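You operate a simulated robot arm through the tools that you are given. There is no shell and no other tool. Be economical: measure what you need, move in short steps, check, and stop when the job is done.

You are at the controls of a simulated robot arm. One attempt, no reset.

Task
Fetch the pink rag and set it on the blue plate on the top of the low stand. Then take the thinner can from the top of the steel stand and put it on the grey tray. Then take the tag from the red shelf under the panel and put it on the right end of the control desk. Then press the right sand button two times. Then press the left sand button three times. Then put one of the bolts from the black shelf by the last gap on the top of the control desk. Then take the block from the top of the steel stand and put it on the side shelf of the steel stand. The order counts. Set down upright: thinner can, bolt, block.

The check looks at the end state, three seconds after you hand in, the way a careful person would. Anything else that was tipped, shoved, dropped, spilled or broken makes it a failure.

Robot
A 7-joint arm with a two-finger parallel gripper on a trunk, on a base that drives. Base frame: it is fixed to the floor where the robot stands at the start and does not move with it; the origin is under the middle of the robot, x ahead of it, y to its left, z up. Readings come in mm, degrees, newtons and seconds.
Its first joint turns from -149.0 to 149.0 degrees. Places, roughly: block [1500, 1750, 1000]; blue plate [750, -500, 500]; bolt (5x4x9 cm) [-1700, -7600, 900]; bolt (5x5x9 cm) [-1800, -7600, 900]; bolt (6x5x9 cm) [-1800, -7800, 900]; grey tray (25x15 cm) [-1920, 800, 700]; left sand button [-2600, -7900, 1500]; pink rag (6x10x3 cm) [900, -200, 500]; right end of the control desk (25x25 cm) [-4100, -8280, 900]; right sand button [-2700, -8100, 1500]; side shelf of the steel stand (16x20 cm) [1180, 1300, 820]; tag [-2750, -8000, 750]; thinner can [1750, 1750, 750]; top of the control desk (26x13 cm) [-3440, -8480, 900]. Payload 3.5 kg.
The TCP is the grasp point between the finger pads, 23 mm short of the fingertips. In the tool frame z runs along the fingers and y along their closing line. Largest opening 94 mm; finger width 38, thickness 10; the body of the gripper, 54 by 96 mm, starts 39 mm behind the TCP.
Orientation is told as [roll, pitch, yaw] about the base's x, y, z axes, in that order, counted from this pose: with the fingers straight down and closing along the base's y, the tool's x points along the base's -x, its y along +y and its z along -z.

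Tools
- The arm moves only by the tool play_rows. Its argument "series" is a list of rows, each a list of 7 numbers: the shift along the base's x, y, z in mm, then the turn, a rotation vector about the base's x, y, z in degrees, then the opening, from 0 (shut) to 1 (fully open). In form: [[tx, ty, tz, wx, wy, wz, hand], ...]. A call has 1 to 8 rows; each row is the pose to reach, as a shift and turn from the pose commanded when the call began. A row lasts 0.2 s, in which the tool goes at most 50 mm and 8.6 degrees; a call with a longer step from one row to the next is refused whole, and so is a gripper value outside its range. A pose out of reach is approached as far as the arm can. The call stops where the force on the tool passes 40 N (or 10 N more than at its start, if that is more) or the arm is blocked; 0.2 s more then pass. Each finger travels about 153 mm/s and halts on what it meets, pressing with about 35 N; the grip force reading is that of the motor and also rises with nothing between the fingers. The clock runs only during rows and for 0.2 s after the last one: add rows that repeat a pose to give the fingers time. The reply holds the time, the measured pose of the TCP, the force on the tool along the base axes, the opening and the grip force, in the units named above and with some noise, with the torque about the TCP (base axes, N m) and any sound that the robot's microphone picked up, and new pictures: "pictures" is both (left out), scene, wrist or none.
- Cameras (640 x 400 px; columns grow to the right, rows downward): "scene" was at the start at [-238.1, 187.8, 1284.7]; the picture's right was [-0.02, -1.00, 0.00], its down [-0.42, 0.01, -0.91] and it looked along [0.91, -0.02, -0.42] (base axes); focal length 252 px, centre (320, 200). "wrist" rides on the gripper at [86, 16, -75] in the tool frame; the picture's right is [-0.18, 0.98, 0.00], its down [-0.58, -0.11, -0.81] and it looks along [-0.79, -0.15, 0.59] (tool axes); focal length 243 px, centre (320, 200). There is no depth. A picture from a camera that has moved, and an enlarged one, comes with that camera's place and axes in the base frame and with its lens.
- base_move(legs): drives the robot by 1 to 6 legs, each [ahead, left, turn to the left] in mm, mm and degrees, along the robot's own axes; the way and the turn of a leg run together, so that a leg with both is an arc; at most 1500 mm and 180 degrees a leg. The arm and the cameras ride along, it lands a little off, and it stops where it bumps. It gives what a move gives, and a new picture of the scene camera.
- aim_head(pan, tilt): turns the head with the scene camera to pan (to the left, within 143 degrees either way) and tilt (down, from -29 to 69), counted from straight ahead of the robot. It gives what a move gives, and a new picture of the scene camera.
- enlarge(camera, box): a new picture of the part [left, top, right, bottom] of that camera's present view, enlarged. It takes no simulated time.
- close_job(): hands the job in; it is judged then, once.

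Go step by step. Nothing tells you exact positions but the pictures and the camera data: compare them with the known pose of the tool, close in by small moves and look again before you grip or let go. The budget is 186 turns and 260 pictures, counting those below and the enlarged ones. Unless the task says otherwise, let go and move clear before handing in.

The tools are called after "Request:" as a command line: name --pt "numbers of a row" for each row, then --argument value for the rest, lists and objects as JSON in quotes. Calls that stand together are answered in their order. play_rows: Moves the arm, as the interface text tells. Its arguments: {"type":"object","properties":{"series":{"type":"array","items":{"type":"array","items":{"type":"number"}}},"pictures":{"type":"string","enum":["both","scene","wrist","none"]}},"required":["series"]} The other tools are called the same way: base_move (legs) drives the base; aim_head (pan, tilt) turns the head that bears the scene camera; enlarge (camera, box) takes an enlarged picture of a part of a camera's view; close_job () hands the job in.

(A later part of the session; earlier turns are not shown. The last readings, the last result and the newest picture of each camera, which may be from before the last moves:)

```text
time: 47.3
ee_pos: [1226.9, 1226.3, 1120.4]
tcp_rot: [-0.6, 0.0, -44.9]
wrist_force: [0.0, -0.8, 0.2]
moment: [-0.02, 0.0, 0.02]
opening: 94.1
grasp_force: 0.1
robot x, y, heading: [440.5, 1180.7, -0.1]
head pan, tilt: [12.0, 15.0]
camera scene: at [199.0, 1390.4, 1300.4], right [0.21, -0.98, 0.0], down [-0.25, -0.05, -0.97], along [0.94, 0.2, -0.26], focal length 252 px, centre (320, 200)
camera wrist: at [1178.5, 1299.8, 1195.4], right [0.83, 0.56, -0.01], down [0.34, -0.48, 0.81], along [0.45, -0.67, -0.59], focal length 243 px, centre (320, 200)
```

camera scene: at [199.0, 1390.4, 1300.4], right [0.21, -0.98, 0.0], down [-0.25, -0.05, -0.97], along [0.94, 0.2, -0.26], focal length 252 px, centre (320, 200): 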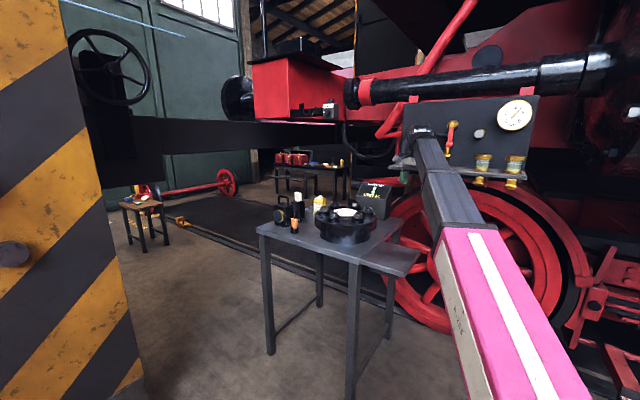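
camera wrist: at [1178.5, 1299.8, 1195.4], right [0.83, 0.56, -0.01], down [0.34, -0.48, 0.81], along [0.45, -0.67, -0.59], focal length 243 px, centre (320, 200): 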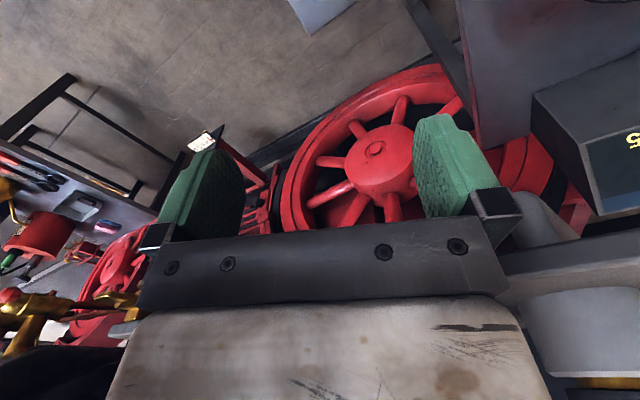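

That works. The panel shelf is close on the right, so I'll swing the arm left, then drive.

Request:
play_rows --pt "-10 45 0 0 0 0 1" --pt "-20 90 0 0 0 0 1" --pt "-30 135 0 0 0 0 1" --pt "-42 180 0 0 0 0 1" --pt "-55 225 0 0 0 0 1" --pt "-70 270 0 0 0 0 1" --pictures "none"

Request:
base_move --legs '[[180, 100, 0], [0, 440, 0]]'

Request:
play_rows --pt "0 0 0 0 0 0 1" --pictures "wrist"

```text
time: 48.7
ee_pos: [1157.7, 1497.6, 1120.7]
tcp_rot: [-0.6, 0.0, -45.1]
wrist_force: [-0.1, -0.2, 0.3]
moment: [0.03, -0.01, 0.01]
opening: 94.1
grasp_force: 0.2
robot x, y, heading: [439.6, 1180.9, -0.0]
head pan, tilt: [12.0, 15.0]
```

```text
time: 52.5
ee_pos: [1338.6, 2030.2, 1119.6]
tcp_rot: [-0.5, 0.0, -45.1]
wrist_force: [0.7, 0.8, 0.2]
moment: [-0.04, 0.01, -0.01]
opening: 94.1
grasp_force: 0.1
robot x, y, heading: [617.6, 1717.4, -0.2]
head pan, tilt: [12.0, 15.0]
camera scene: at [380.4, 1925.5, 1300.4], right [0.21, -0.98, 0.0], down [-0.25, -0.05, -0.97], along [0.95, 0.2, -0.26], focal length 252 px, centre (320, 200)
```

scene: 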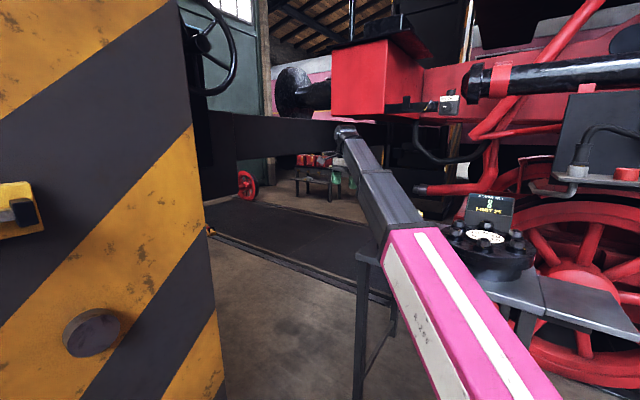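

```text
time: 53.0
ee_pos: [1338.1, 2031.2, 1120.0]
tcp_rot: [-0.6, 0.0, -45.1]
wrist_force: [0.3, 0.2, -0.4]
moment: [0.02, -0.02, 0.0]
opening: 93.8
grasp_force: 0.0
robot x, y, heading: [616.2, 1715.3, 0.0]
head pan, tilt: [12.0, 15.0]
camera wrist: at [1290.4, 2104.0, 1194.8], right [0.83, 0.56, -0.01], down [0.34, -0.48, 0.81], along [0.45, -0.67, -0.59], focal length 243 px, centre (320, 200)
```

wrist: 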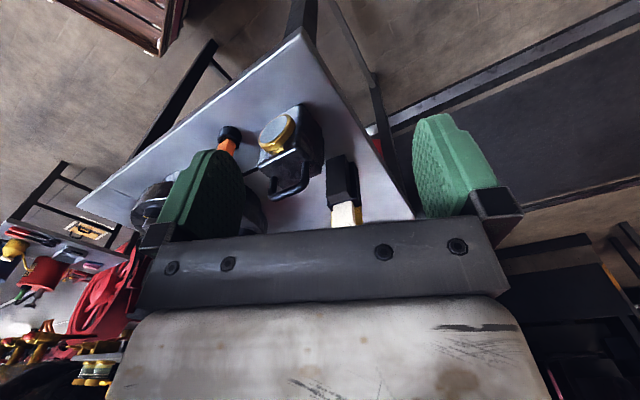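

Request:
base_move --legs '[[170, 0, 0]]'

Request:
play_rows --pt "-10 -20 0 0 0 8 1" --pt "-20 -40 0 0 0 16 1" --pt "-20 -60 0 0 0 24 1" --pt "-20 -80 0 0 0 24 1" --pictures "wrist"

Request:
aim_head --pan -5 --tilt 25

```text
time: 54.1
ee_pos: [1423.7, 2027.5, 1119.9]
tcp_rot: [-0.5, -0.1, -45.6]
wrist_force: [-0.5, -0.3, -0.4]
moment: [0.0, -0.01, 0.01]
opening: 94.1
grasp_force: 0.0
robot x, y, heading: [697.0, 1717.4, -0.6]
head pan, tilt: [12.0, 15.0]
stopped in leg 1: the robot was blocked; the commanded pose is now the measured one
camera scene: at [463.2, 1932.3, 1300.4], right [0.2, -0.98, 0.0], down [-0.25, -0.05, -0.97], along [0.95, 0.19, -0.26], focal length 252 px, centre (320, 200)
```

scene: 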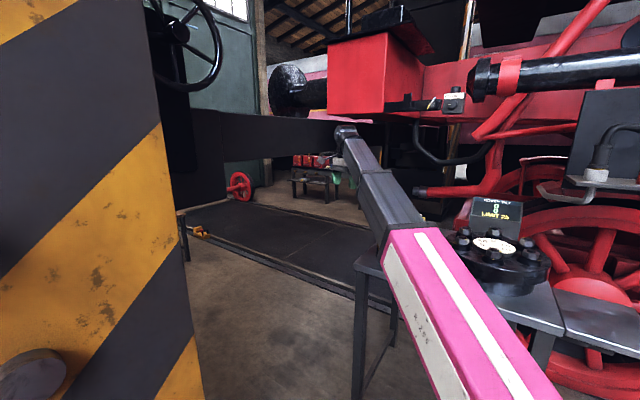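

```text
time: 55.1
ee_pos: [1403.8, 1947.5, 1120.7]
tcp_rot: [-0.5, -0.2, -21.6]
wrist_force: [-0.6, 0.2, -0.5]
moment: [0.0, 0.02, 0.01]
opening: 93.7
grasp_force: 0.1
robot x, y, heading: [700.0, 1720.1, -0.6]
head pan, tilt: [12.0, 15.0]
camera wrist: at [1329.9, 1995.0, 1194.1], right [0.53, 0.85, -0.01], down [0.5, -0.31, 0.81], along [0.68, -0.44, -0.59], focal length 243 px, centre (320, 200)
```

wrist: 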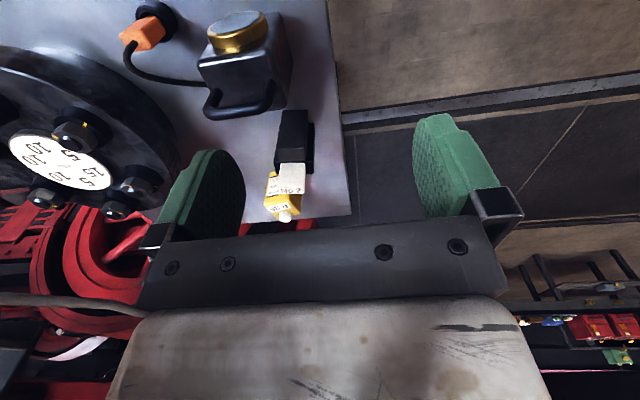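

```text
time: 55.9
ee_pos: [1404.4, 1947.6, 1119.4]
tcp_rot: [-0.5, -0.1, -21.7]
wrist_force: [0.2, -0.3, 0.3]
moment: [0.0, -0.02, 0.02]
opening: 93.9
grasp_force: 0.1
robot x, y, heading: [699.2, 1719.4, -0.7]
head pan, tilt: [-5.0, 25.0]
camera scene: at [463.4, 1904.9, 1284.2], right [-0.1, -1.0, 0.0], down [-0.42, 0.04, -0.91], along [0.9, -0.09, -0.42], focal length 252 px, centre (320, 200)
```

scene: 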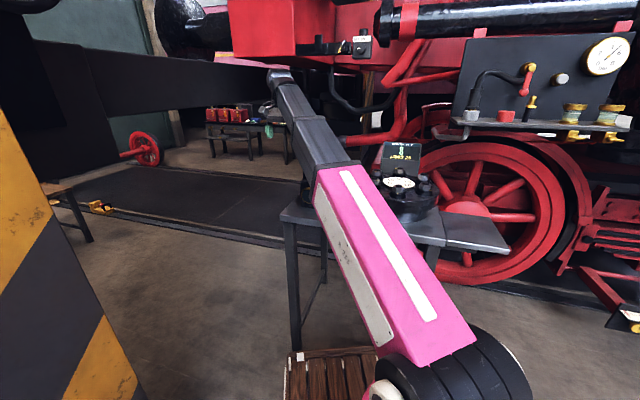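

The can re-measures to about (1660,1693), so I need to be about 120 mm closer. The base probably met the table's front leg, so I'll back off, shift left and try ahead again.

Request:
base_move --legs '[[-25, 0, 0], [0, 75, 0], [125, 0, 0]]'

Request:
aim_head --pan -5 --tilt 55

```text
time: 58.2
ee_pos: [1506.2, 2021.9, 1119.2]
tcp_rot: [-0.5, -0.3, -21.7]
wrist_force: [1.1, 0.0, -0.3]
moment: [0.01, -0.01, -0.03]
opening: 93.9
grasp_force: 0.0
robot x, y, heading: [800.1, 1795.3, -0.6]
head pan, tilt: [-5.0, 25.0]
camera scene: at [565.0, 1978.7, 1284.2], right [-0.1, -1.0, 0.0], down [-0.42, 0.04, -0.91], along [0.9, -0.09, -0.42], focal length 252 px, centre (320, 200)
```

scene: 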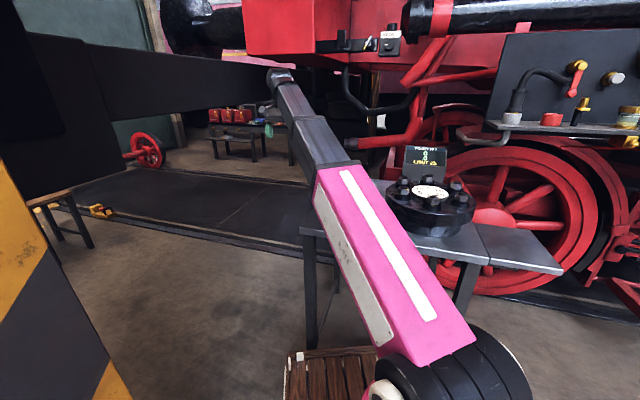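

```text
time: 59.2
ee_pos: [1504.9, 2021.8, 1119.6]
tcp_rot: [-0.6, -0.2, -21.7]
wrist_force: [0.4, -0.8, -0.1]
moment: [0.01, 0.01, 0.03]
opening: 93.7
grasp_force: 0.1
robot x, y, heading: [799.0, 1796.0, -0.6]
head pan, tilt: [-5.0, 55.0]
camera scene: at [545.1, 1980.6, 1240.3], right [-0.1, -1.0, 0.0], down [-0.81, 0.08, -0.57], along [0.57, -0.06, -0.82], focal length 252 px, centre (320, 200)
```

scene: 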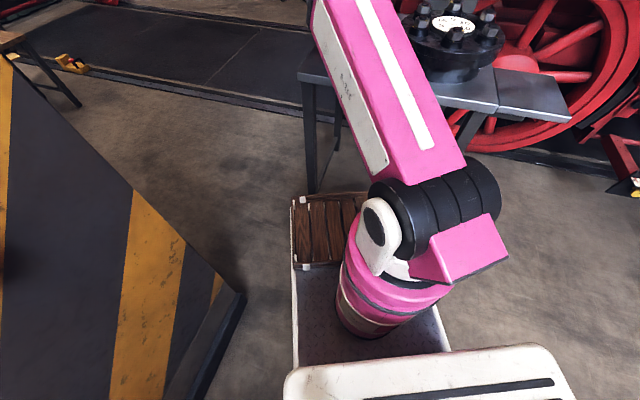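

Request:
play_rows --pt "5 -48 0 0 0 0 1" --pt "10 -96 0 0 0 0 1" --pt "20 -144 0 0 0 0 1" --pt "35 -190 0 0 0 0 1" --pt "50 -236 0 0 0 0 1" --pt "70 -270 -5 0 0 0 1" --pt "95 -290 -20 0 0 0 1" --pictures "wrist"

```text
time: 60.8
ee_pos: [1600.3, 1731.8, 1098.2]
tcp_rot: [-0.4, 0.0, -21.5]
wrist_force: [0.1, 0.5, -0.1]
moment: [0.01, -0.02, -0.03]
opening: 94.1
grasp_force: 0.0
robot x, y, heading: [802.0, 1795.9, -0.3]
head pan, tilt: [-5.0, 55.0]
camera wrist: at [1527.3, 1779.9, 1173.3], right [0.53, 0.85, -0.01], down [0.5, -0.31, 0.81], along [0.68, -0.44, -0.59], focal length 243 px, centre (320, 200)
```

wrist: 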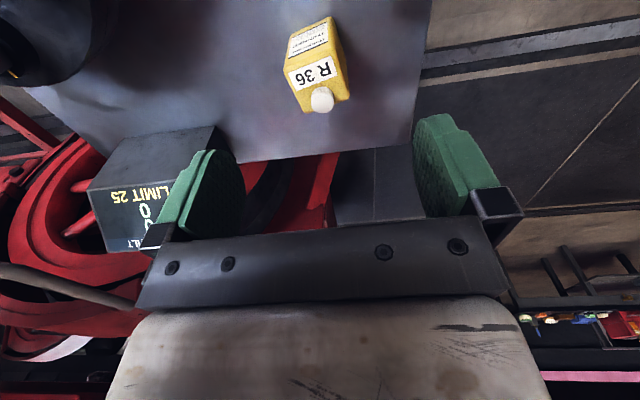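

Request:
enlarge --camera "wrist" --box '[240, 0, 400, 125]'

```text
3.20 times, centred on (320, 62) of wrist
camera zoom: at [1527.3, 1779.9, 1173.3], right [0.53, 0.85, -0.01], down [0.5, -0.31, 0.81], along [0.68, -0.44, -0.59], focal length 776 px, centre (320, 640)
```

zoom: 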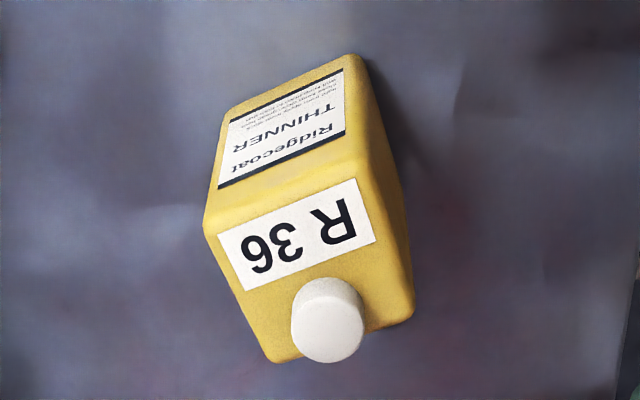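

The can's top centre is (1648,1698), 59×54 mm, turned about -12°. I'll come down above it, turn and check.

Request:
play_rows --pt "24 -17 -30 0 0 0 1" --pt "48 -34 -65 0 0 0 1" --pt "48 -34 -100 0 0 3 1" --pt "48 -34 -125 0 0 6 1" --pt "48 -34 -138 0 0 9 1" --pictures "wrist"

```text
time: 62.0
ee_pos: [1648.1, 1699.0, 961.2]
tcp_rot: [-0.5, -0.2, -12.5]
wrist_force: [-0.5, 1.2, 0.3]
moment: [0.01, 0.02, -0.02]
opening: 93.9
grasp_force: 0.1
robot x, y, heading: [802.5, 1794.7, -0.7]
head pan, tilt: [-5.0, 55.0]
camera wrist: at [1568.6, 1734.1, 1035.7], right [0.39, 0.92, -0.01], down [0.54, -0.23, 0.81], along [0.74, -0.32, -0.59], focal length 243 px, centre (320, 200)
```

wrist: 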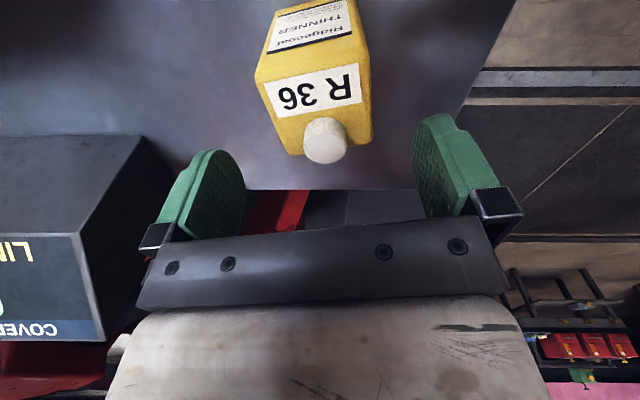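

Well aligned. I'll go down to z 900 and grip.

Request:
play_rows --pt "3 -1 -20 0 0 -1 1" --pt "3 -1 -45 0 0 -1 1" --pt "3 -1 -60 0 0 -1 1" --pt "3 -1 -60 0 0 -1 0.5" --pt "3 -1 -60 0 0 -1 0" --pt "3 -1 -60 0 0 -1 0" --pt "3 -1 -60 0 0 -1 0" --pictures "wrist"

```text
time: 63.6
ee_pos: [1651.5, 1698.1, 900.9]
tcp_rot: [-0.5, -0.2, -13.7]
wrist_force: [0.2, -0.2, 0.3]
moment: [0.15, -0.09, 0.03]
opening: 60.2
grasp_force: 35.2
robot x, y, heading: [799.5, 1793.4, -0.9]
head pan, tilt: [-5.0, 55.0]
camera wrist: at [1572.1, 1734.8, 975.7], right [0.41, 0.91, -0.01], down [0.54, -0.24, 0.81], along [0.74, -0.34, -0.59], focal length 243 px, centre (320, 200)
```

wrist: 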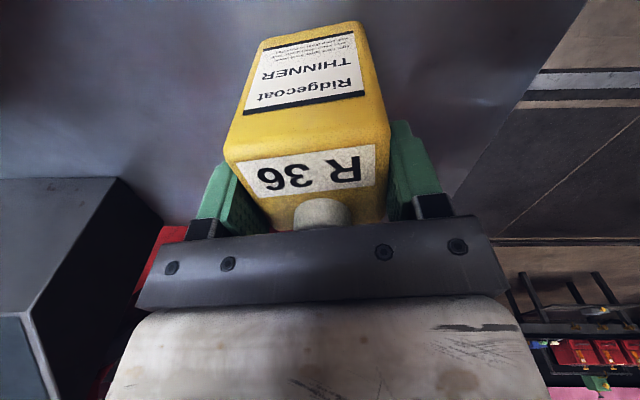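

The can is held at 60 mm. I'll lift it high, turning the yaw aside to clear the forearm.

Request:
play_rows --pt "0 0 20 0 0 0 0" --pt "0 0 60 0 0 0 0" --pt "0 0 85 0 0 -5 0" --pt "-10 0 115 0 0 -10 0" --pt "-20 0 145 0 0 -15 0" --pt "-30 0 175 0 0 -20 0" --pt "-40 0 200 0 0 -25 0" --pt "-45 0 215 0 0 -28 0" --pictures "wrist"

```text
time: 65.4
ee_pos: [1606.0, 1697.0, 1117.9]
tcp_rot: [-0.5, -0.1, -41.7]
wrist_force: [-0.4, -0.1, -2.4]
moment: [0.01, -0.06, -0.03]
opening: 59.8
grasp_force: 34.8
robot x, y, heading: [799.2, 1792.1, -0.7]
head pan, tilt: [-5.0, 55.0]
camera wrist: at [1552.7, 1767.7, 1191.2], right [0.79, 0.61, -0.01], down [0.36, -0.46, 0.81], along [0.49, -0.64, -0.59], focal length 243 px, centre (320, 200)
```

wrist: 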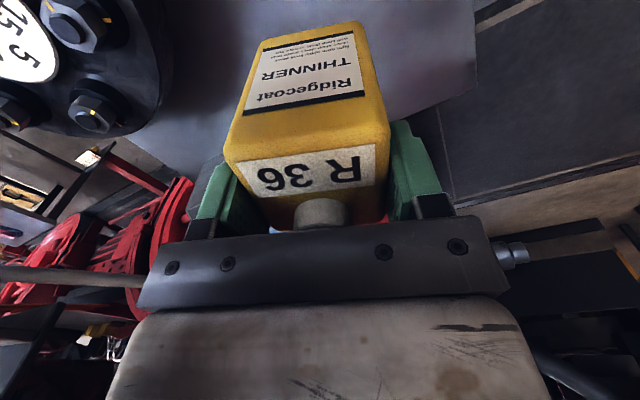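

I'll back out from the table, then swing the arm a bit left for the route past the panel shelf.

Request:
base_move --legs '[[-180, 0, 0]]'

Request:
play_rows --pt "0 48 0 0 0 3 0" --pt "-5 96 0 0 0 6 0" --pt "-12 144 0 0 0 9 0" --pt "-20 190 0 0 0 12 0" --pt "-30 236 0 0 0 15 0" --pt "-42 282 0 0 0 18 0" --pt "-55 328 0 0 0 20 0" --pt "-70 370 0 0 0 20 0" --pictures "none"

Request:
aim_head --pan 143 --tilt 25

```text
time: 67.0
ee_pos: [1423.9, 1698.7, 1116.3]
tcp_rot: [-0.5, -0.2, -41.7]
wrist_force: [0.8, 0.2, -2.6]
moment: [0.0, -0.02, 0.02]
opening: 59.8
grasp_force: 34.6
robot x, y, heading: [622.0, 1794.6, -0.5]
head pan, tilt: [-5.0, 55.0]
stopped in leg 1: the robot was blocked; the commanded pose is now the measured one
camera scene: at [362.7, 1982.1, 1240.2], right [-0.1, -1.0, 0.0], down [-0.82, 0.08, -0.57], along [0.57, -0.06, -0.82], focal length 252 px, centre (320, 200)
```

scene: 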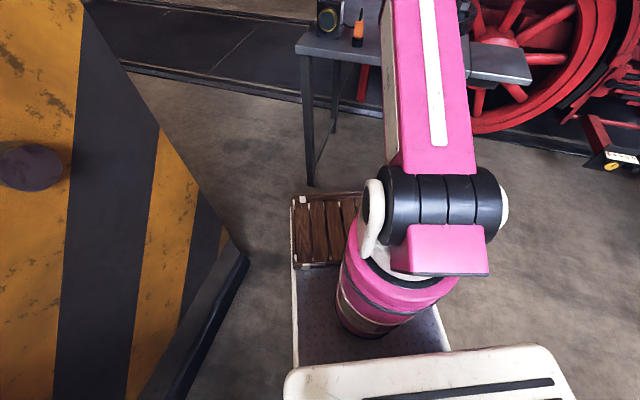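

```text
time: 68.8
ee_pos: [1354.3, 2069.0, 1115.9]
tcp_rot: [-0.5, -0.1, -21.7]
wrist_force: [-0.7, 0.6, -2.9]
moment: [-0.01, -0.05, 0.0]
opening: 59.8
grasp_force: 35.2
robot x, y, heading: [618.9, 1799.9, -0.4]
head pan, tilt: [-5.0, 55.0]
```

```text
time: 71.2
ee_pos: [1353.8, 2069.4, 1115.7]
tcp_rot: [-0.4, -0.1, -21.6]
wrist_force: [0.1, 0.7, -2.9]
moment: [0.0, -0.03, -0.02]
opening: 59.7
grasp_force: 35.0
robot x, y, heading: [619.5, 1796.6, -0.5]
head pan, tilt: [143.0, 25.0]
camera scene: at [217.9, 2045.4, 1284.2], right [0.61, 0.79, 0.0], down [0.34, -0.26, -0.91], along [-0.72, 0.55, -0.42], focal length 252 px, centre (320, 200)
```

scene: 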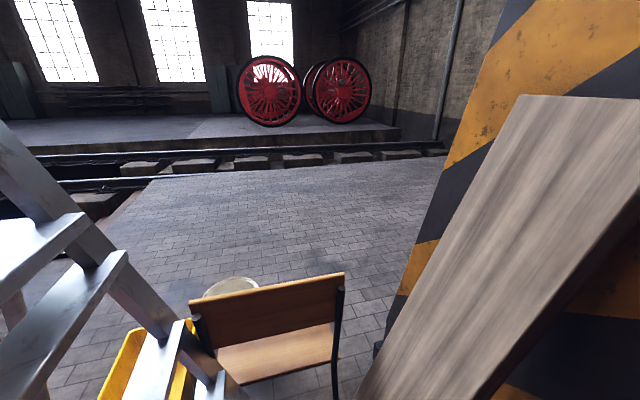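

The rear bumped lightly again, where the ladder and plank are. I'll move forward and right, away from them, then follow the known route back.

Request:
base_move --legs '[[15, -80, 0], [0, -420, 0], [-195, -190, 0], [-300, -400, 0], [-240, -400, 0]]'

Request:
aim_head --pan 120 --tilt 20

```text
time: 80.9
ee_pos: [618.0, 583.1, 1116.0]
tcp_rot: [-0.5, -0.2, -21.6]
wrist_force: [-0.6, -0.2, -3.6]
moment: [-0.01, -0.04, -0.02]
opening: 59.7
grasp_force: 35.5
robot x, y, heading: [-117.8, 313.3, -0.8]
head pan, tilt: [143.0, 25.0]
camera scene: at [-518.4, 560.7, 1284.2], right [0.61, 0.79, 0.0], down [0.33, -0.26, -0.91], along [-0.72, 0.55, -0.42], focal length 252 px, centre (320, 200)
```

scene: 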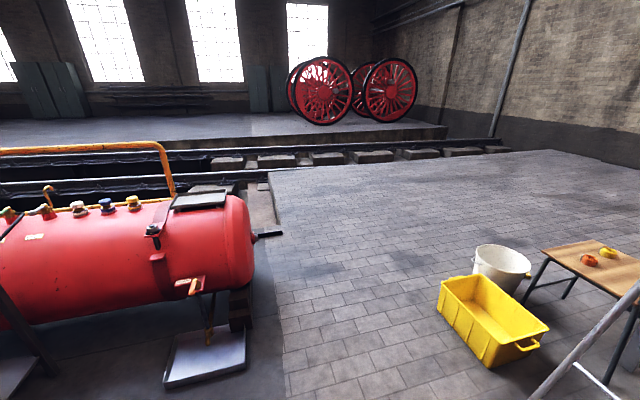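

```text
time: 81.8
ee_pos: [616.8, 583.5, 1117.3]
tcp_rot: [-0.4, -0.2, -21.7]
wrist_force: [1.1, -0.4, -2.6]
moment: [-0.05, -0.02, 0.03]
opening: 59.6
grasp_force: 34.9
robot x, y, heading: [-119.7, 311.4, -0.3]
head pan, tilt: [120.0, 20.0]
camera scene: at [-491.1, 585.6, 1292.3], right [0.87, 0.49, 0.0], down [0.17, -0.3, -0.94], along [-0.46, 0.82, -0.34], focal length 252 px, centre (320, 200)
```

scene: 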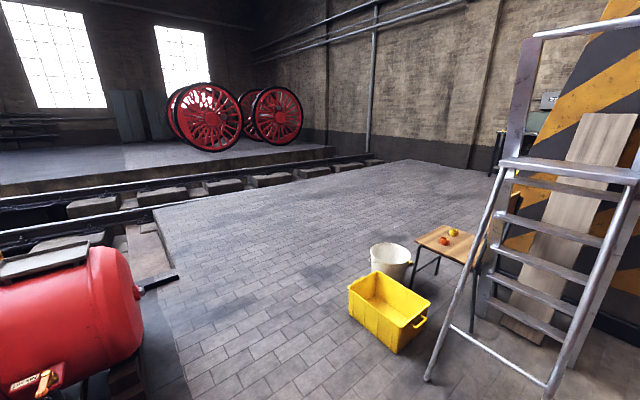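

The grey tray is the flat plate on top of the red tank, at about (-1922,803,700). I'll turn around with the can held high.

Request:
base_move --legs '[[0, 0, 85], [0, 0, 85]]'

Request:
aim_head --pan -10 --tilt 22

```text
time: 89.4
ee_pos: [-886.2, 161.8, 1116.9]
tcp_rot: [-0.5, -0.2, 148.9]
wrist_force: [0.6, 0.7, -3.1]
moment: [0.04, 0.01, 0.01]
opening: 59.9
grasp_force: 34.9
robot x, y, heading: [-122.2, 314.8, 169.8]
head pan, tilt: [120.0, 20.0]
camera scene: at [206.7, -20.8, 1292.3], right [-0.94, -0.34, 0.0], down [-0.12, 0.32, -0.94], along [0.32, -0.88, -0.34], focal length 252 px, centre (320, 200)
```

scene: 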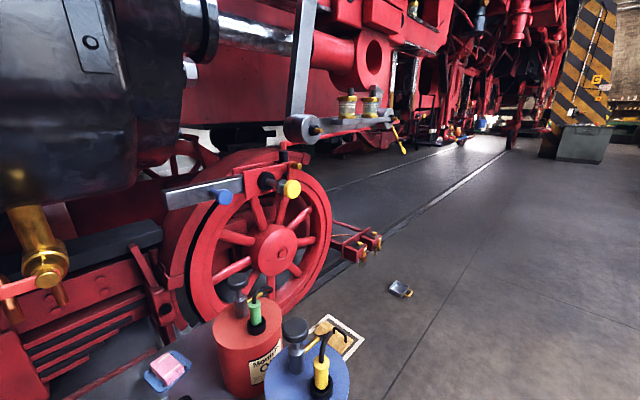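

```text
time: 91.5
ee_pos: [-885.8, 160.9, 1116.6]
tcp_rot: [-0.5, -0.2, 148.9]
wrist_force: [-0.4, 0.6, -3.0]
moment: [0.01, 0.02, -0.01]
opening: 59.7
grasp_force: 34.9
robot x, y, heading: [-117.6, 309.2, 169.9]
head pan, tilt: [-10.0, 22.0]
camera scene: at [87.4, 98.2, 1289.1], right [0.34, 0.94, 0.0], down [0.35, -0.13, -0.93], along [-0.87, 0.32, -0.37], focal length 252 px, centre (320, 200)
```

scene: 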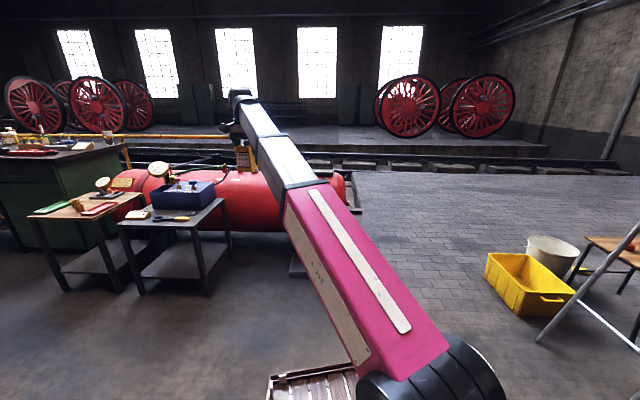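

Request:
base_move --legs '[[0, 0, -5], [750, 0, 0]]'

Request:
aim_head --pan -5 --tilt 30

```text
time: 96.1
ee_pos: [-1622.6, 422.0, 1116.4]
tcp_rot: [-0.5, -0.1, 144.1]
wrist_force: [-0.8, 0.0, -2.7]
moment: [0.03, -0.03, 0.0]
opening: 59.9
grasp_force: 34.7
robot x, y, heading: [-844.6, 503.3, 164.7]
head pan, tilt: [-10.0, 22.0]
camera scene: at [-659.2, 274.9, 1289.1], right [0.42, 0.91, 0.0], down [0.34, -0.16, -0.93], along [-0.84, 0.39, -0.37], focal length 252 px, centre (320, 200)
```

scene: 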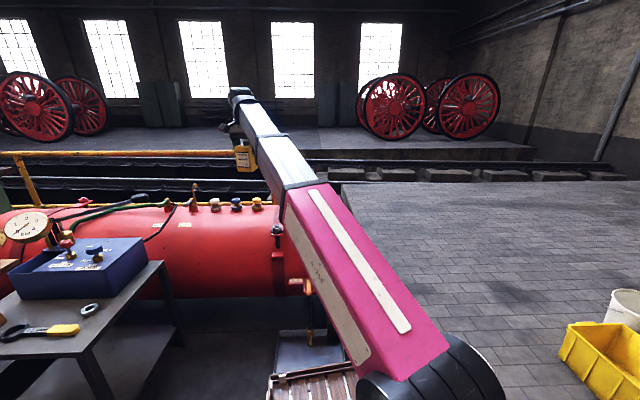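

```text
time: 96.8
ee_pos: [-1623.1, 422.3, 1116.2]
tcp_rot: [-0.6, -0.2, 143.9]
wrist_force: [0.8, -0.6, -2.0]
moment: [0.02, 0.04, -0.01]
opening: 59.9
grasp_force: 34.8
robot x, y, heading: [-848.1, 505.7, 165.0]
head pan, tilt: [-5.0, 30.0]
camera scene: at [-660.1, 266.6, 1276.3], right [0.34, 0.94, 0.0], down [0.47, -0.17, -0.87], along [-0.81, 0.3, -0.5], focal length 252 px, centre (320, 200)
```

scene: 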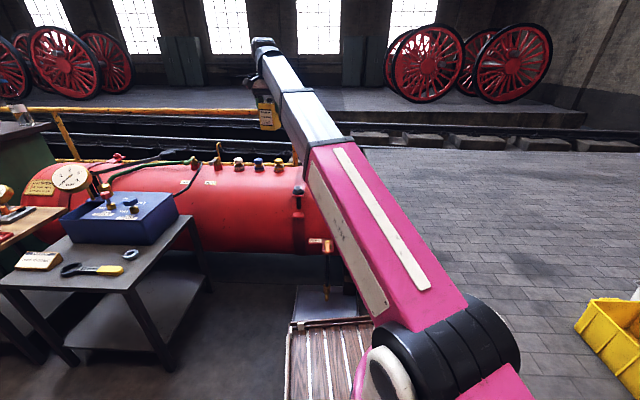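

Request:
base_move --legs '[[210, 0, 0]]'

Request:
play_rows --pt "0 45 0 0 0 0 0" --pt "0 90 0 0 0 0 0" --pt "0 135 0 0 0 0 0" --pt "0 180 0 0 0 0 0" --pt "0 225 0 0 0 0 0" --pictures "wrist"

Request:
aim_head --pan -5 --tilt 50

```text
time: 98.5
ee_pos: [-1751.9, 471.1, 1116.3]
tcp_rot: [-0.5, -0.2, 141.8]
wrist_force: [0.0, 0.4, -2.6]
moment: [0.03, 0.03, 0.01]
opening: 59.9
grasp_force: 34.9
robot x, y, heading: [-965.3, 524.2, 162.8]
head pan, tilt: [-5.0, 30.0]
stopped in leg 1: the robot was blocked; the commanded pose is now the measured one
camera scene: at [-794.2, 277.3, 1276.2], right [0.38, 0.93, 0.0], down [0.46, -0.19, -0.87], along [-0.8, 0.33, -0.5], focal length 252 px, centre (320, 200)
```

scene: 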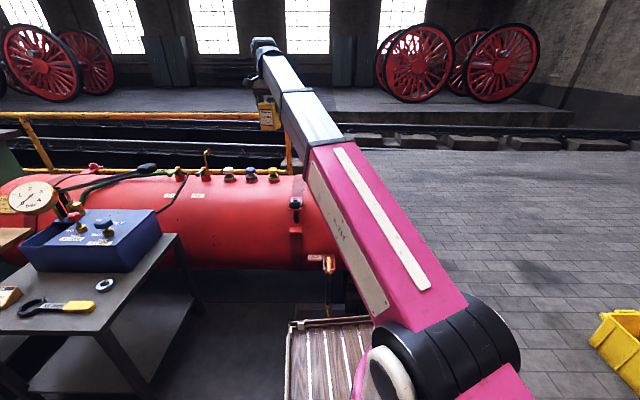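

```text
time: 99.7
ee_pos: [-1751.2, 695.0, 1116.2]
tcp_rot: [-0.6, -0.2, 141.8]
wrist_force: [0.2, 0.3, -2.9]
moment: [0.04, 0.01, 0.01]
opening: 59.8
grasp_force: 35.1
robot x, y, heading: [-970.2, 520.7, 163.1]
head pan, tilt: [-5.0, 30.0]
camera wrist: at [-1693.2, 628.6, 1190.6], right [-0.75, -0.66, -0.01], down [-0.39, 0.44, 0.81], along [-0.53, 0.61, -0.59], focal length 243 px, centre (320, 200)
```

wrist: 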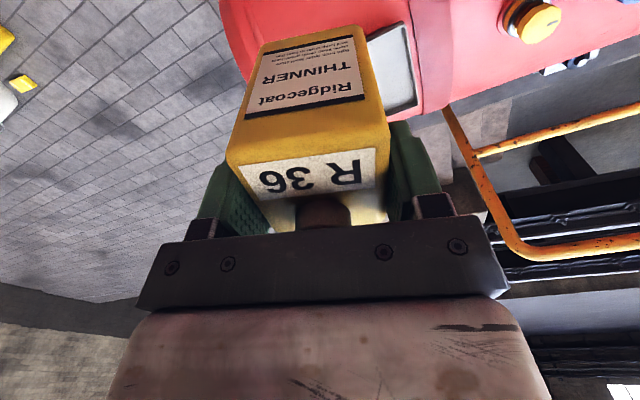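

```text
time: 100.5
ee_pos: [-1750.3, 695.8, 1116.5]
tcp_rot: [-0.5, -0.1, 141.8]
wrist_force: [-0.3, -0.8, -2.9]
moment: [0.04, 0.01, 0.02]
opening: 59.4
grasp_force: 35.6
robot x, y, heading: [-967.7, 520.9, 162.7]
head pan, tilt: [-5.0, 50.0]
camera scene: at [-781.9, 272.3, 1246.8], right [0.38, 0.93, 0.0], down [0.71, -0.29, -0.64], along [-0.6, 0.24, -0.77], focal length 252 px, centre (320, 200)
```

scene: 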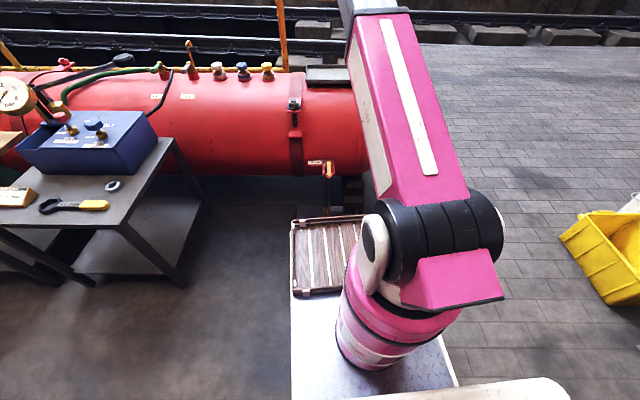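

The tray is at (-1922,796), long side along (0.48,0.88), but a floor slab blocks the approach from here. I'll go round to the open brick floor at the tank's end and come at it from there.

Request:
base_move --legs '[[-150, 0, 0], [0, -740, 0], [1060, 0, 0]]'

Request:
aim_head --pan 60 --tilt 35

```text
time: 110.6
ee_pos: [-2386.1, 1692.0, 1117.0]
tcp_rot: [-0.4, -0.3, 141.1]
wrist_force: [-0.1, 0.6, -2.8]
moment: [-0.01, 0.0, -0.01]
opening: 59.6
grasp_force: 35.3
robot x, y, heading: [-1606.5, 1504.1, 162.3]
head pan, tilt: [-5.0, 50.0]
camera scene: at [-1421.7, 1258.2, 1246.7], right [0.39, 0.92, 0.0], down [0.71, -0.3, -0.64], along [-0.59, 0.25, -0.77], focal length 252 px, centre (320, 200)
```

scene: 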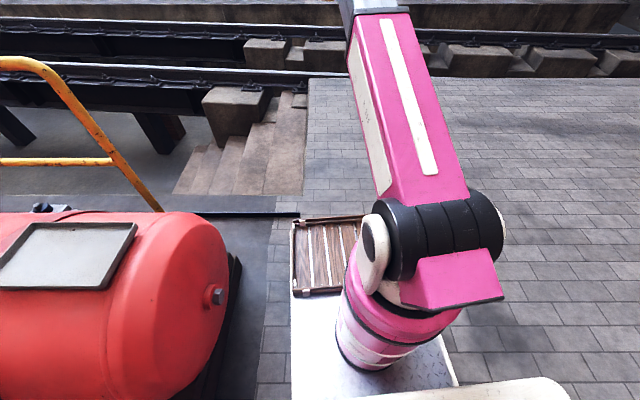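

```text
time: 111.9
ee_pos: [-2387.0, 1692.8, 1116.1]
tcp_rot: [-0.4, -0.2, 141.0]
wrist_force: [0.3, 0.0, -2.8]
moment: [0.0, 0.02, -0.03]
opening: 59.9
grasp_force: 34.9
robot x, y, heading: [-1604.4, 1510.0, 162.1]
head pan, tilt: [60.0, 35.0]
camera scene: at [-1416.0, 1169.3, 1268.4], right [-0.67, 0.74, 0.0], down [0.43, 0.39, -0.82], along [-0.61, -0.55, -0.57], focal length 252 px, centre (320, 200)
```

scene: 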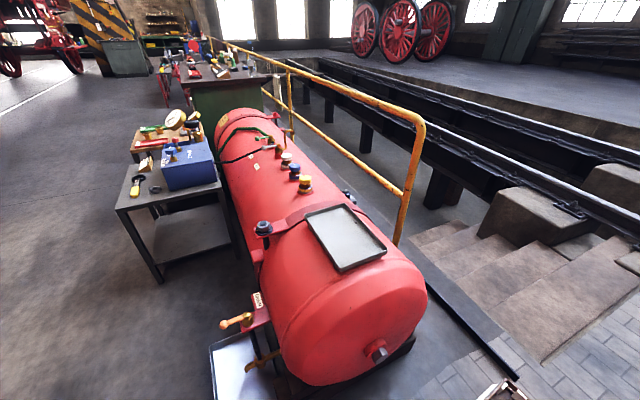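

A clear view: the tray centre is (-1942,808), about 27×18 cm, long axis at 64°. I'll turn left 82° so the arm faces it.

Request:
base_move --legs '[[0, 0, 82]]'

Request:
aim_head --pan 0 --tilt 35

Request:
play_rows --pt "0 0 -20 0 0 0 0" --pictures "wrist"

```text
time: 115.8
ee_pos: [-1890.4, 762.3, 1115.5]
tcp_rot: [-0.5, -0.1, -136.5]
wrist_force: [0.6, -0.4, -2.3]
moment: [0.0, 0.0, 0.01]
opening: 59.7
grasp_force: 35.2
robot x, y, heading: [-1605.7, 1511.7, -115.7]
head pan, tilt: [60.0, 35.0]
camera scene: at [-1243.2, 1653.3, 1268.5], right [-0.82, -0.57, 0.0], down [-0.32, 0.47, -0.82], along [0.46, -0.68, -0.57], focal length 252 px, centre (320, 200)
```

scene: 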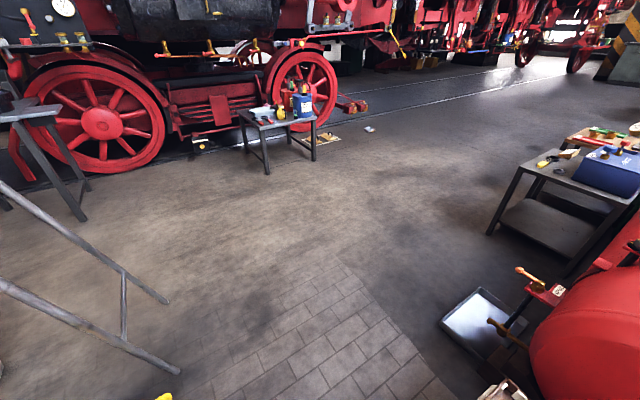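

```text
time: 117.1
ee_pos: [-1891.8, 761.4, 1116.2]
tcp_rot: [-0.4, -0.3, -136.6]
wrist_force: [-0.7, -0.6, -4.0]
moment: [0.0, -0.01, 0.0]
opening: 59.8
grasp_force: 35.2
robot x, y, heading: [-1605.9, 1510.5, -115.6]
head pan, tilt: [0.0, 35.0]
camera scene: at [-1330.9, 1646.5, 1268.5], right [-0.9, 0.43, 0.0], down [0.25, 0.52, -0.82], along [-0.35, -0.74, -0.57], focal length 252 px, centre (320, 200)
```

scene: 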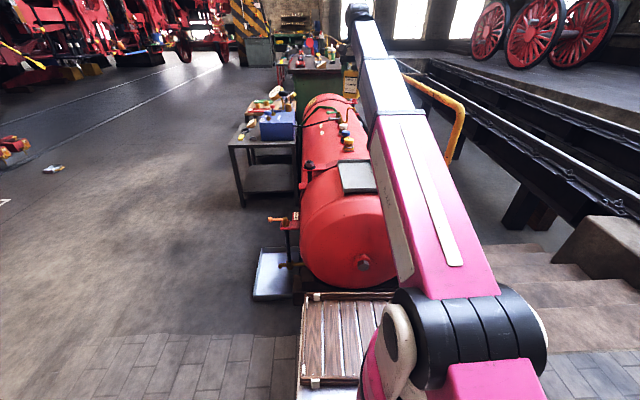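

```text
time: 117.5
ee_pos: [-1892.3, 763.0, 1097.1]
tcp_rot: [-0.4, -0.2, -136.7]
wrist_force: [-0.4, -0.1, -3.9]
moment: [-0.05, 0.01, 0.02]
opening: 59.7
grasp_force: 34.9
robot x, y, heading: [-1604.1, 1511.4, -115.4]
head pan, tilt: [0.0, 35.0]
camera wrist: at [-1816.9, 809.8, 1170.6], right [0.54, -0.84, -0.01], down [-0.49, -0.32, 0.81], along [-0.68, -0.43, -0.59], focal length 243 px, centre (320, 200)
```

wrist: 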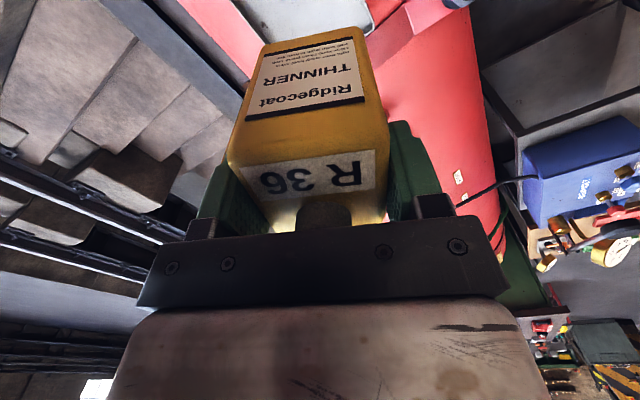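

Request:
play_rows --pt "-12 11 -30 0 0 5 0" --pt "-25 22 -60 0 0 10 0" --pt "-37 33 -100 0 0 15 0" --pt "-50 45 -140 0 0 21 0" --pt "-50 45 -180 0 0 21 0" --pt "-50 45 -215 0 0 21 0" --pictures "both"

```text
time: 118.9
ee_pos: [-1941.1, 808.3, 881.3]
tcp_rot: [-0.5, -0.2, -115.5]
wrist_force: [0.3, -0.3, -3.2]
moment: [0.0, -0.04, -0.04]
opening: 59.5
grasp_force: 34.8
robot x, y, heading: [-1604.4, 1513.5, -115.8]
head pan, tilt: [0.0, 35.0]
camera scene: at [-1331.0, 1646.5, 1268.5], right [-0.9, 0.43, 0.0], down [0.25, 0.52, -0.82], along [-0.35, -0.74, -0.57], focal length 252 px, centre (320, 200)
camera wrist: at [-1888.6, 878.6, 955.6], right [0.81, -0.59, -0.01], down [-0.34, -0.48, 0.81], along [-0.48, -0.65, -0.59], focal length 243 px, centre (320, 200)
```

scene: 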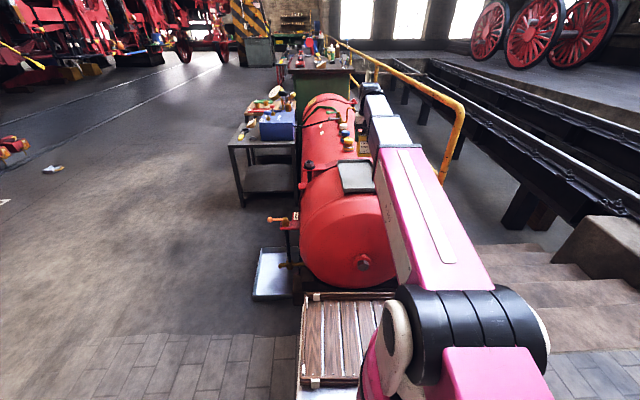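
wrist: 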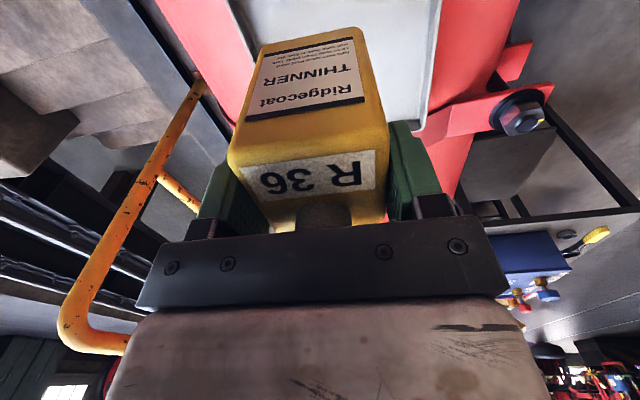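

Position is good, with a 13 mm correction to centre it. I'll lower slowly until contact.

Request:
play_rows --pt "6 -3 -20 0 0 0 0" --pt "12 -5 -40 0 0 0 0" --pt "12 -5 -50 0 0 0 0" --pt "12 -5 -56 0 0 0 0" --pt "12 -5 -62 0 0 0 0" --pt "12 -5 -68 0 0 0 0" --pictures "wrist"

```text
time: 120.3
ee_pos: [-1929.6, 802.9, 812.5]
tcp_rot: [-0.6, -0.1, -115.6]
wrist_force: [-0.7, 0.0, -3.1]
moment: [-0.03, 0.07, -0.01]
opening: 59.6
grasp_force: 34.5
robot x, y, heading: [-1608.3, 1510.0, -115.6]
head pan, tilt: [0.0, 35.0]
camera wrist: at [-1877.0, 873.4, 887.3], right [0.81, -0.59, -0.01], down [-0.34, -0.48, 0.81], along [-0.48, -0.65, -0.59], focal length 243 px, centre (320, 200)
```

wrist: 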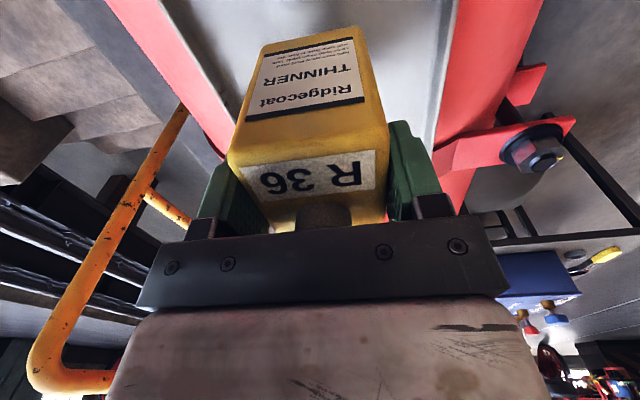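

Request:
play_rows --pt "0 0 -4 0 0 0 0" --pt "0 0 -8 0 0 0 0" --pt "0 0 -11 0 0 0 0" --pt "0 0 -14 0 0 0 0" --pictures "none"

```text
time: 121.3
ee_pos: [-1930.5, 803.2, 798.7]
tcp_rot: [-0.5, -0.2, -115.7]
wrist_force: [-0.1, 0.0, -2.9]
moment: [-0.01, 0.0, -0.02]
opening: 59.9
grasp_force: 35.0
robot x, y, heading: [-1604.2, 1509.2, -115.8]
head pan, tilt: [0.0, 35.0]
```

Still no contact, so I'll keep going down in small steps.

Request:
play_rows --pt "0 0 -3 0 0 0 0" --pt "0 0 -6 0 0 0 0" --pt "0 0 -9 0 0 0 0" --pt "0 0 -12 0 0 0 0" --pictures "wrist"

```text
time: 122.3
ee_pos: [-1929.8, 804.3, 786.7]
tcp_rot: [-0.5, -0.1, -115.7]
wrist_force: [0.2, -0.2, -2.7]
moment: [-0.01, -0.02, 0.02]
opening: 59.7
grasp_force: 34.8
robot x, y, heading: [-1605.4, 1511.4, -115.4]
head pan, tilt: [0.0, 35.0]
camera wrist: at [-1877.1, 873.7, 861.1], right [0.81, -0.59, -0.01], down [-0.34, -0.48, 0.81], along [-0.48, -0.65, -0.59], focal length 243 px, centre (320, 200)
```

wrist: 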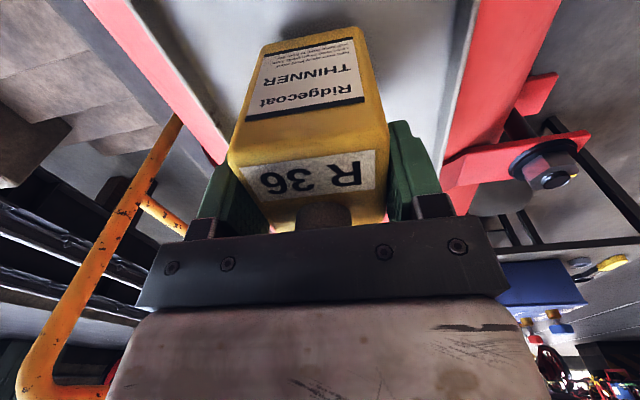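

Request:
play_rows --pt "0 0 -3 0 0 0 0" --pt "0 0 -6 0 0 0 0" --pt "0 0 -9 0 0 0 0" --pt "0 0 -12 0 0 0 0" --pt "0 0 -15 0 0 0 0" --pt "0 0 -18 0 0 0 0" --pictures "wrist"

```text
time: 123.7
ee_pos: [-1929.8, 801.4, 770.4]
tcp_rot: [-0.5, -0.2, -115.6]
wrist_force: [-2.1, -1.3, 33.8]
moment: [-0.48, -0.92, -0.05]
opening: 59.8
grasp_force: 34.7
robot x, y, heading: [-1606.9, 1512.8, -115.7]
head pan, tilt: [0.0, 35.0]
camera wrist: at [-1876.7, 873.7, 844.2], right [0.81, -0.59, -0.01], down [-0.34, -0.48, 0.81], along [-0.48, -0.65, -0.59], focal length 243 px, centre (320, 200)
```

wrist: 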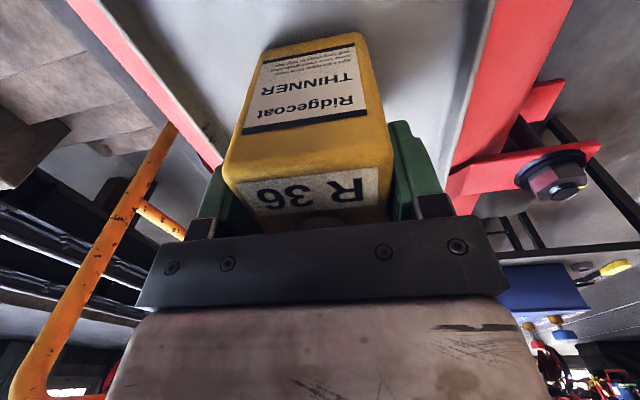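

Contact, and the can stands on the tray. I'll ease up 2 mm and release.

Request:
play_rows --pt "0 0 2 0 0 0 0.65" --pt "0 0 2 0 0 0 0.9" --pt "0 0 2 0 0 0 0.9" --pt "0 0 15 0 0 0 0.9" --pt "0 0 50 0 0 0 0.9" --pt "0 0 95 0 0 0 0.9" --pt "0 0 140 0 0 0 0.9" --pictures "wrist"

```text
time: 125.3
ee_pos: [-1930.5, 802.9, 909.8]
tcp_rot: [-0.4, -0.1, -115.6]
wrist_force: [0.4, -0.4, 1.0]
moment: [-0.01, -0.01, 0.01]
opening: 84.7
grasp_force: 0.2
robot x, y, heading: [-1612.2, 1506.8, -115.4]
head pan, tilt: [0.0, 35.0]
camera wrist: at [-1877.5, 872.9, 983.7], right [0.81, -0.59, -0.01], down [-0.34, -0.48, 0.81], along [-0.48, -0.65, -0.59], focal length 243 px, centre (320, 200)
```

wrist: 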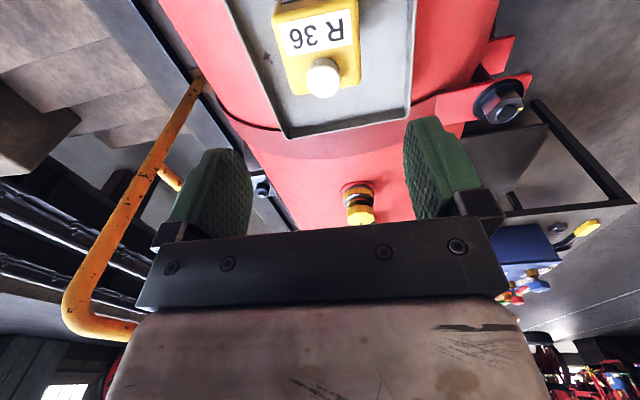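

The can stands upright on the tray. Next comes the long drive to the control area: I'll tuck the arm, back off, and take the open lane.

Request:
play_rows --pt "20 40 10 0 0 0 1" --pt "40 80 20 0 0 0 1" --pt "60 120 20 0 0 0 1" --pt "75 155 20 0 0 0 0.5" --pictures "none"

Request:
base_move --legs '[[-250, 0, 0], [0, 0, 73], [1230, 0, 0], [0, 0, -47]]'

Request:
aim_head --pan 0 --tilt 15

```text
time: 126.3
ee_pos: [-1854.3, 957.9, 928.4]
tcp_rot: [-0.5, -0.1, -115.7]
wrist_force: [-0.3, -1.5, 0.7]
moment: [0.0, 0.0, -0.02]
opening: 47.2
grasp_force: 0.0
robot x, y, heading: [-1608.0, 1507.5, -115.6]
head pan, tilt: [0.0, 35.0]
```

```text
time: 139.2
ee_pos: [-595.4, 292.3, 928.9]
tcp_rot: [-0.5, -0.2, -90.7]
wrist_force: [0.7, -0.4, 0.3]
moment: [0.0, 0.01, 0.0]
opening: 46.7
grasp_force: 0.1
robot x, y, heading: [-604.6, 901.1, -90.6]
head pan, tilt: [0.0, 35.0]
camera scene: at [-412.9, 1138.9, 1268.4], right [-1.0, 0.01, 0.0], down [0.01, 0.57, -0.82], along [-0.01, -0.82, -0.57], focal length 252 px, centre (320, 200)
```

scene: 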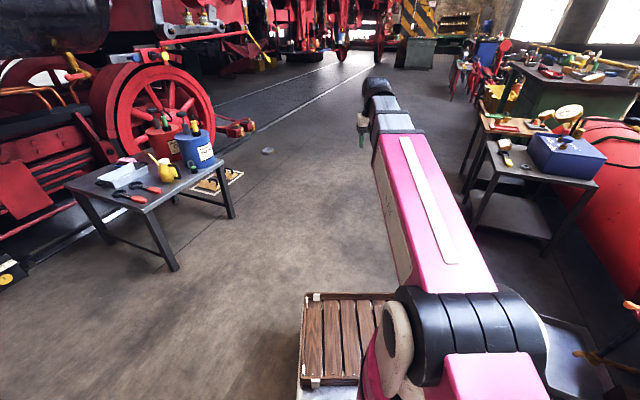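

```text
time: 140.1
ee_pos: [-597.2, 293.3, 928.8]
tcp_rot: [-0.5, -0.2, -90.7]
wrist_force: [0.2, 0.1, -0.4]
moment: [0.01, 0.03, 0.01]
opening: 47.0
grasp_force: 0.0
robot x, y, heading: [-607.3, 896.8, -90.6]
head pan, tilt: [0.0, 15.0]
camera scene: at [-413.0, 1133.6, 1300.4], right [-1.0, 0.01, 0.0], down [0.0, 0.26, -0.97], along [-0.01, -0.97, -0.26], focal length 252 px, centre (320, 200)
```

scene: 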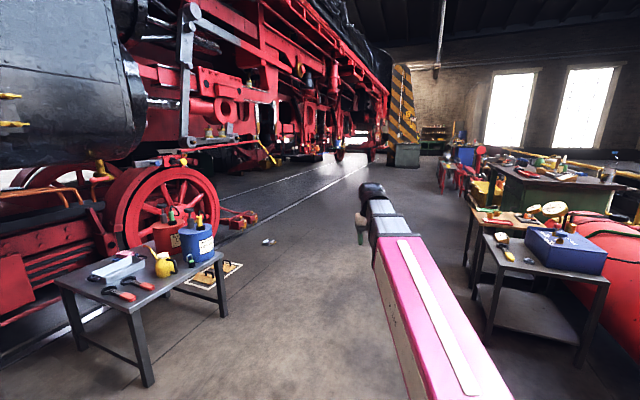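

Request:
base_move --legs '[[1500, 0, 0], [1500, 0, 0], [1500, 0, 0]]'

Request:
aim_head --pan -20 --tilt 12

```text
time: 161.6
ee_pos: [-609.1, -4217.3, 927.7]
tcp_rot: [-0.5, -0.2, -90.2]
wrist_force: [-0.3, 0.4, 1.4]
moment: [0.01, 0.0, -0.02]
opening: 46.9
grasp_force: 0.1
robot x, y, heading: [-621.9, -3609.4, -90.1]
head pan, tilt: [0.0, 15.0]
camera scene: at [-431.0, -3374.6, 1300.4], right [-1.0, 0.0, 0.0], down [0.0, 0.26, -0.97], along [0.0, -0.97, -0.26], focal length 252 px, centre (320, 200)
```

scene: 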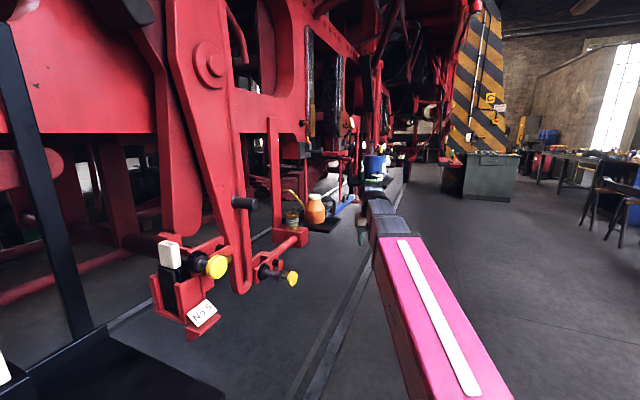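

```text
time: 162.4
ee_pos: [-608.1, -4216.9, 928.1]
tcp_rot: [-0.6, -0.2, -90.3]
wrist_force: [0.5, -0.3, 0.2]
moment: [-0.02, -0.01, 0.02]
opening: 47.1
grasp_force: 0.1
robot x, y, heading: [-619.2, -3615.8, -90.5]
head pan, tilt: [-20.0, 12.0]
camera scene: at [-462.8, -3368.8, 1305.3], right [-0.94, 0.34, 0.0], down [0.07, 0.2, -0.98], along [-0.34, -0.92, -0.21], focal length 252 px, centre (320, 200)
```

scene: 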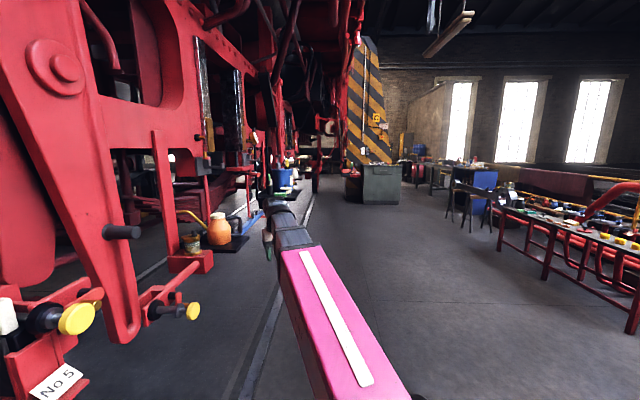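

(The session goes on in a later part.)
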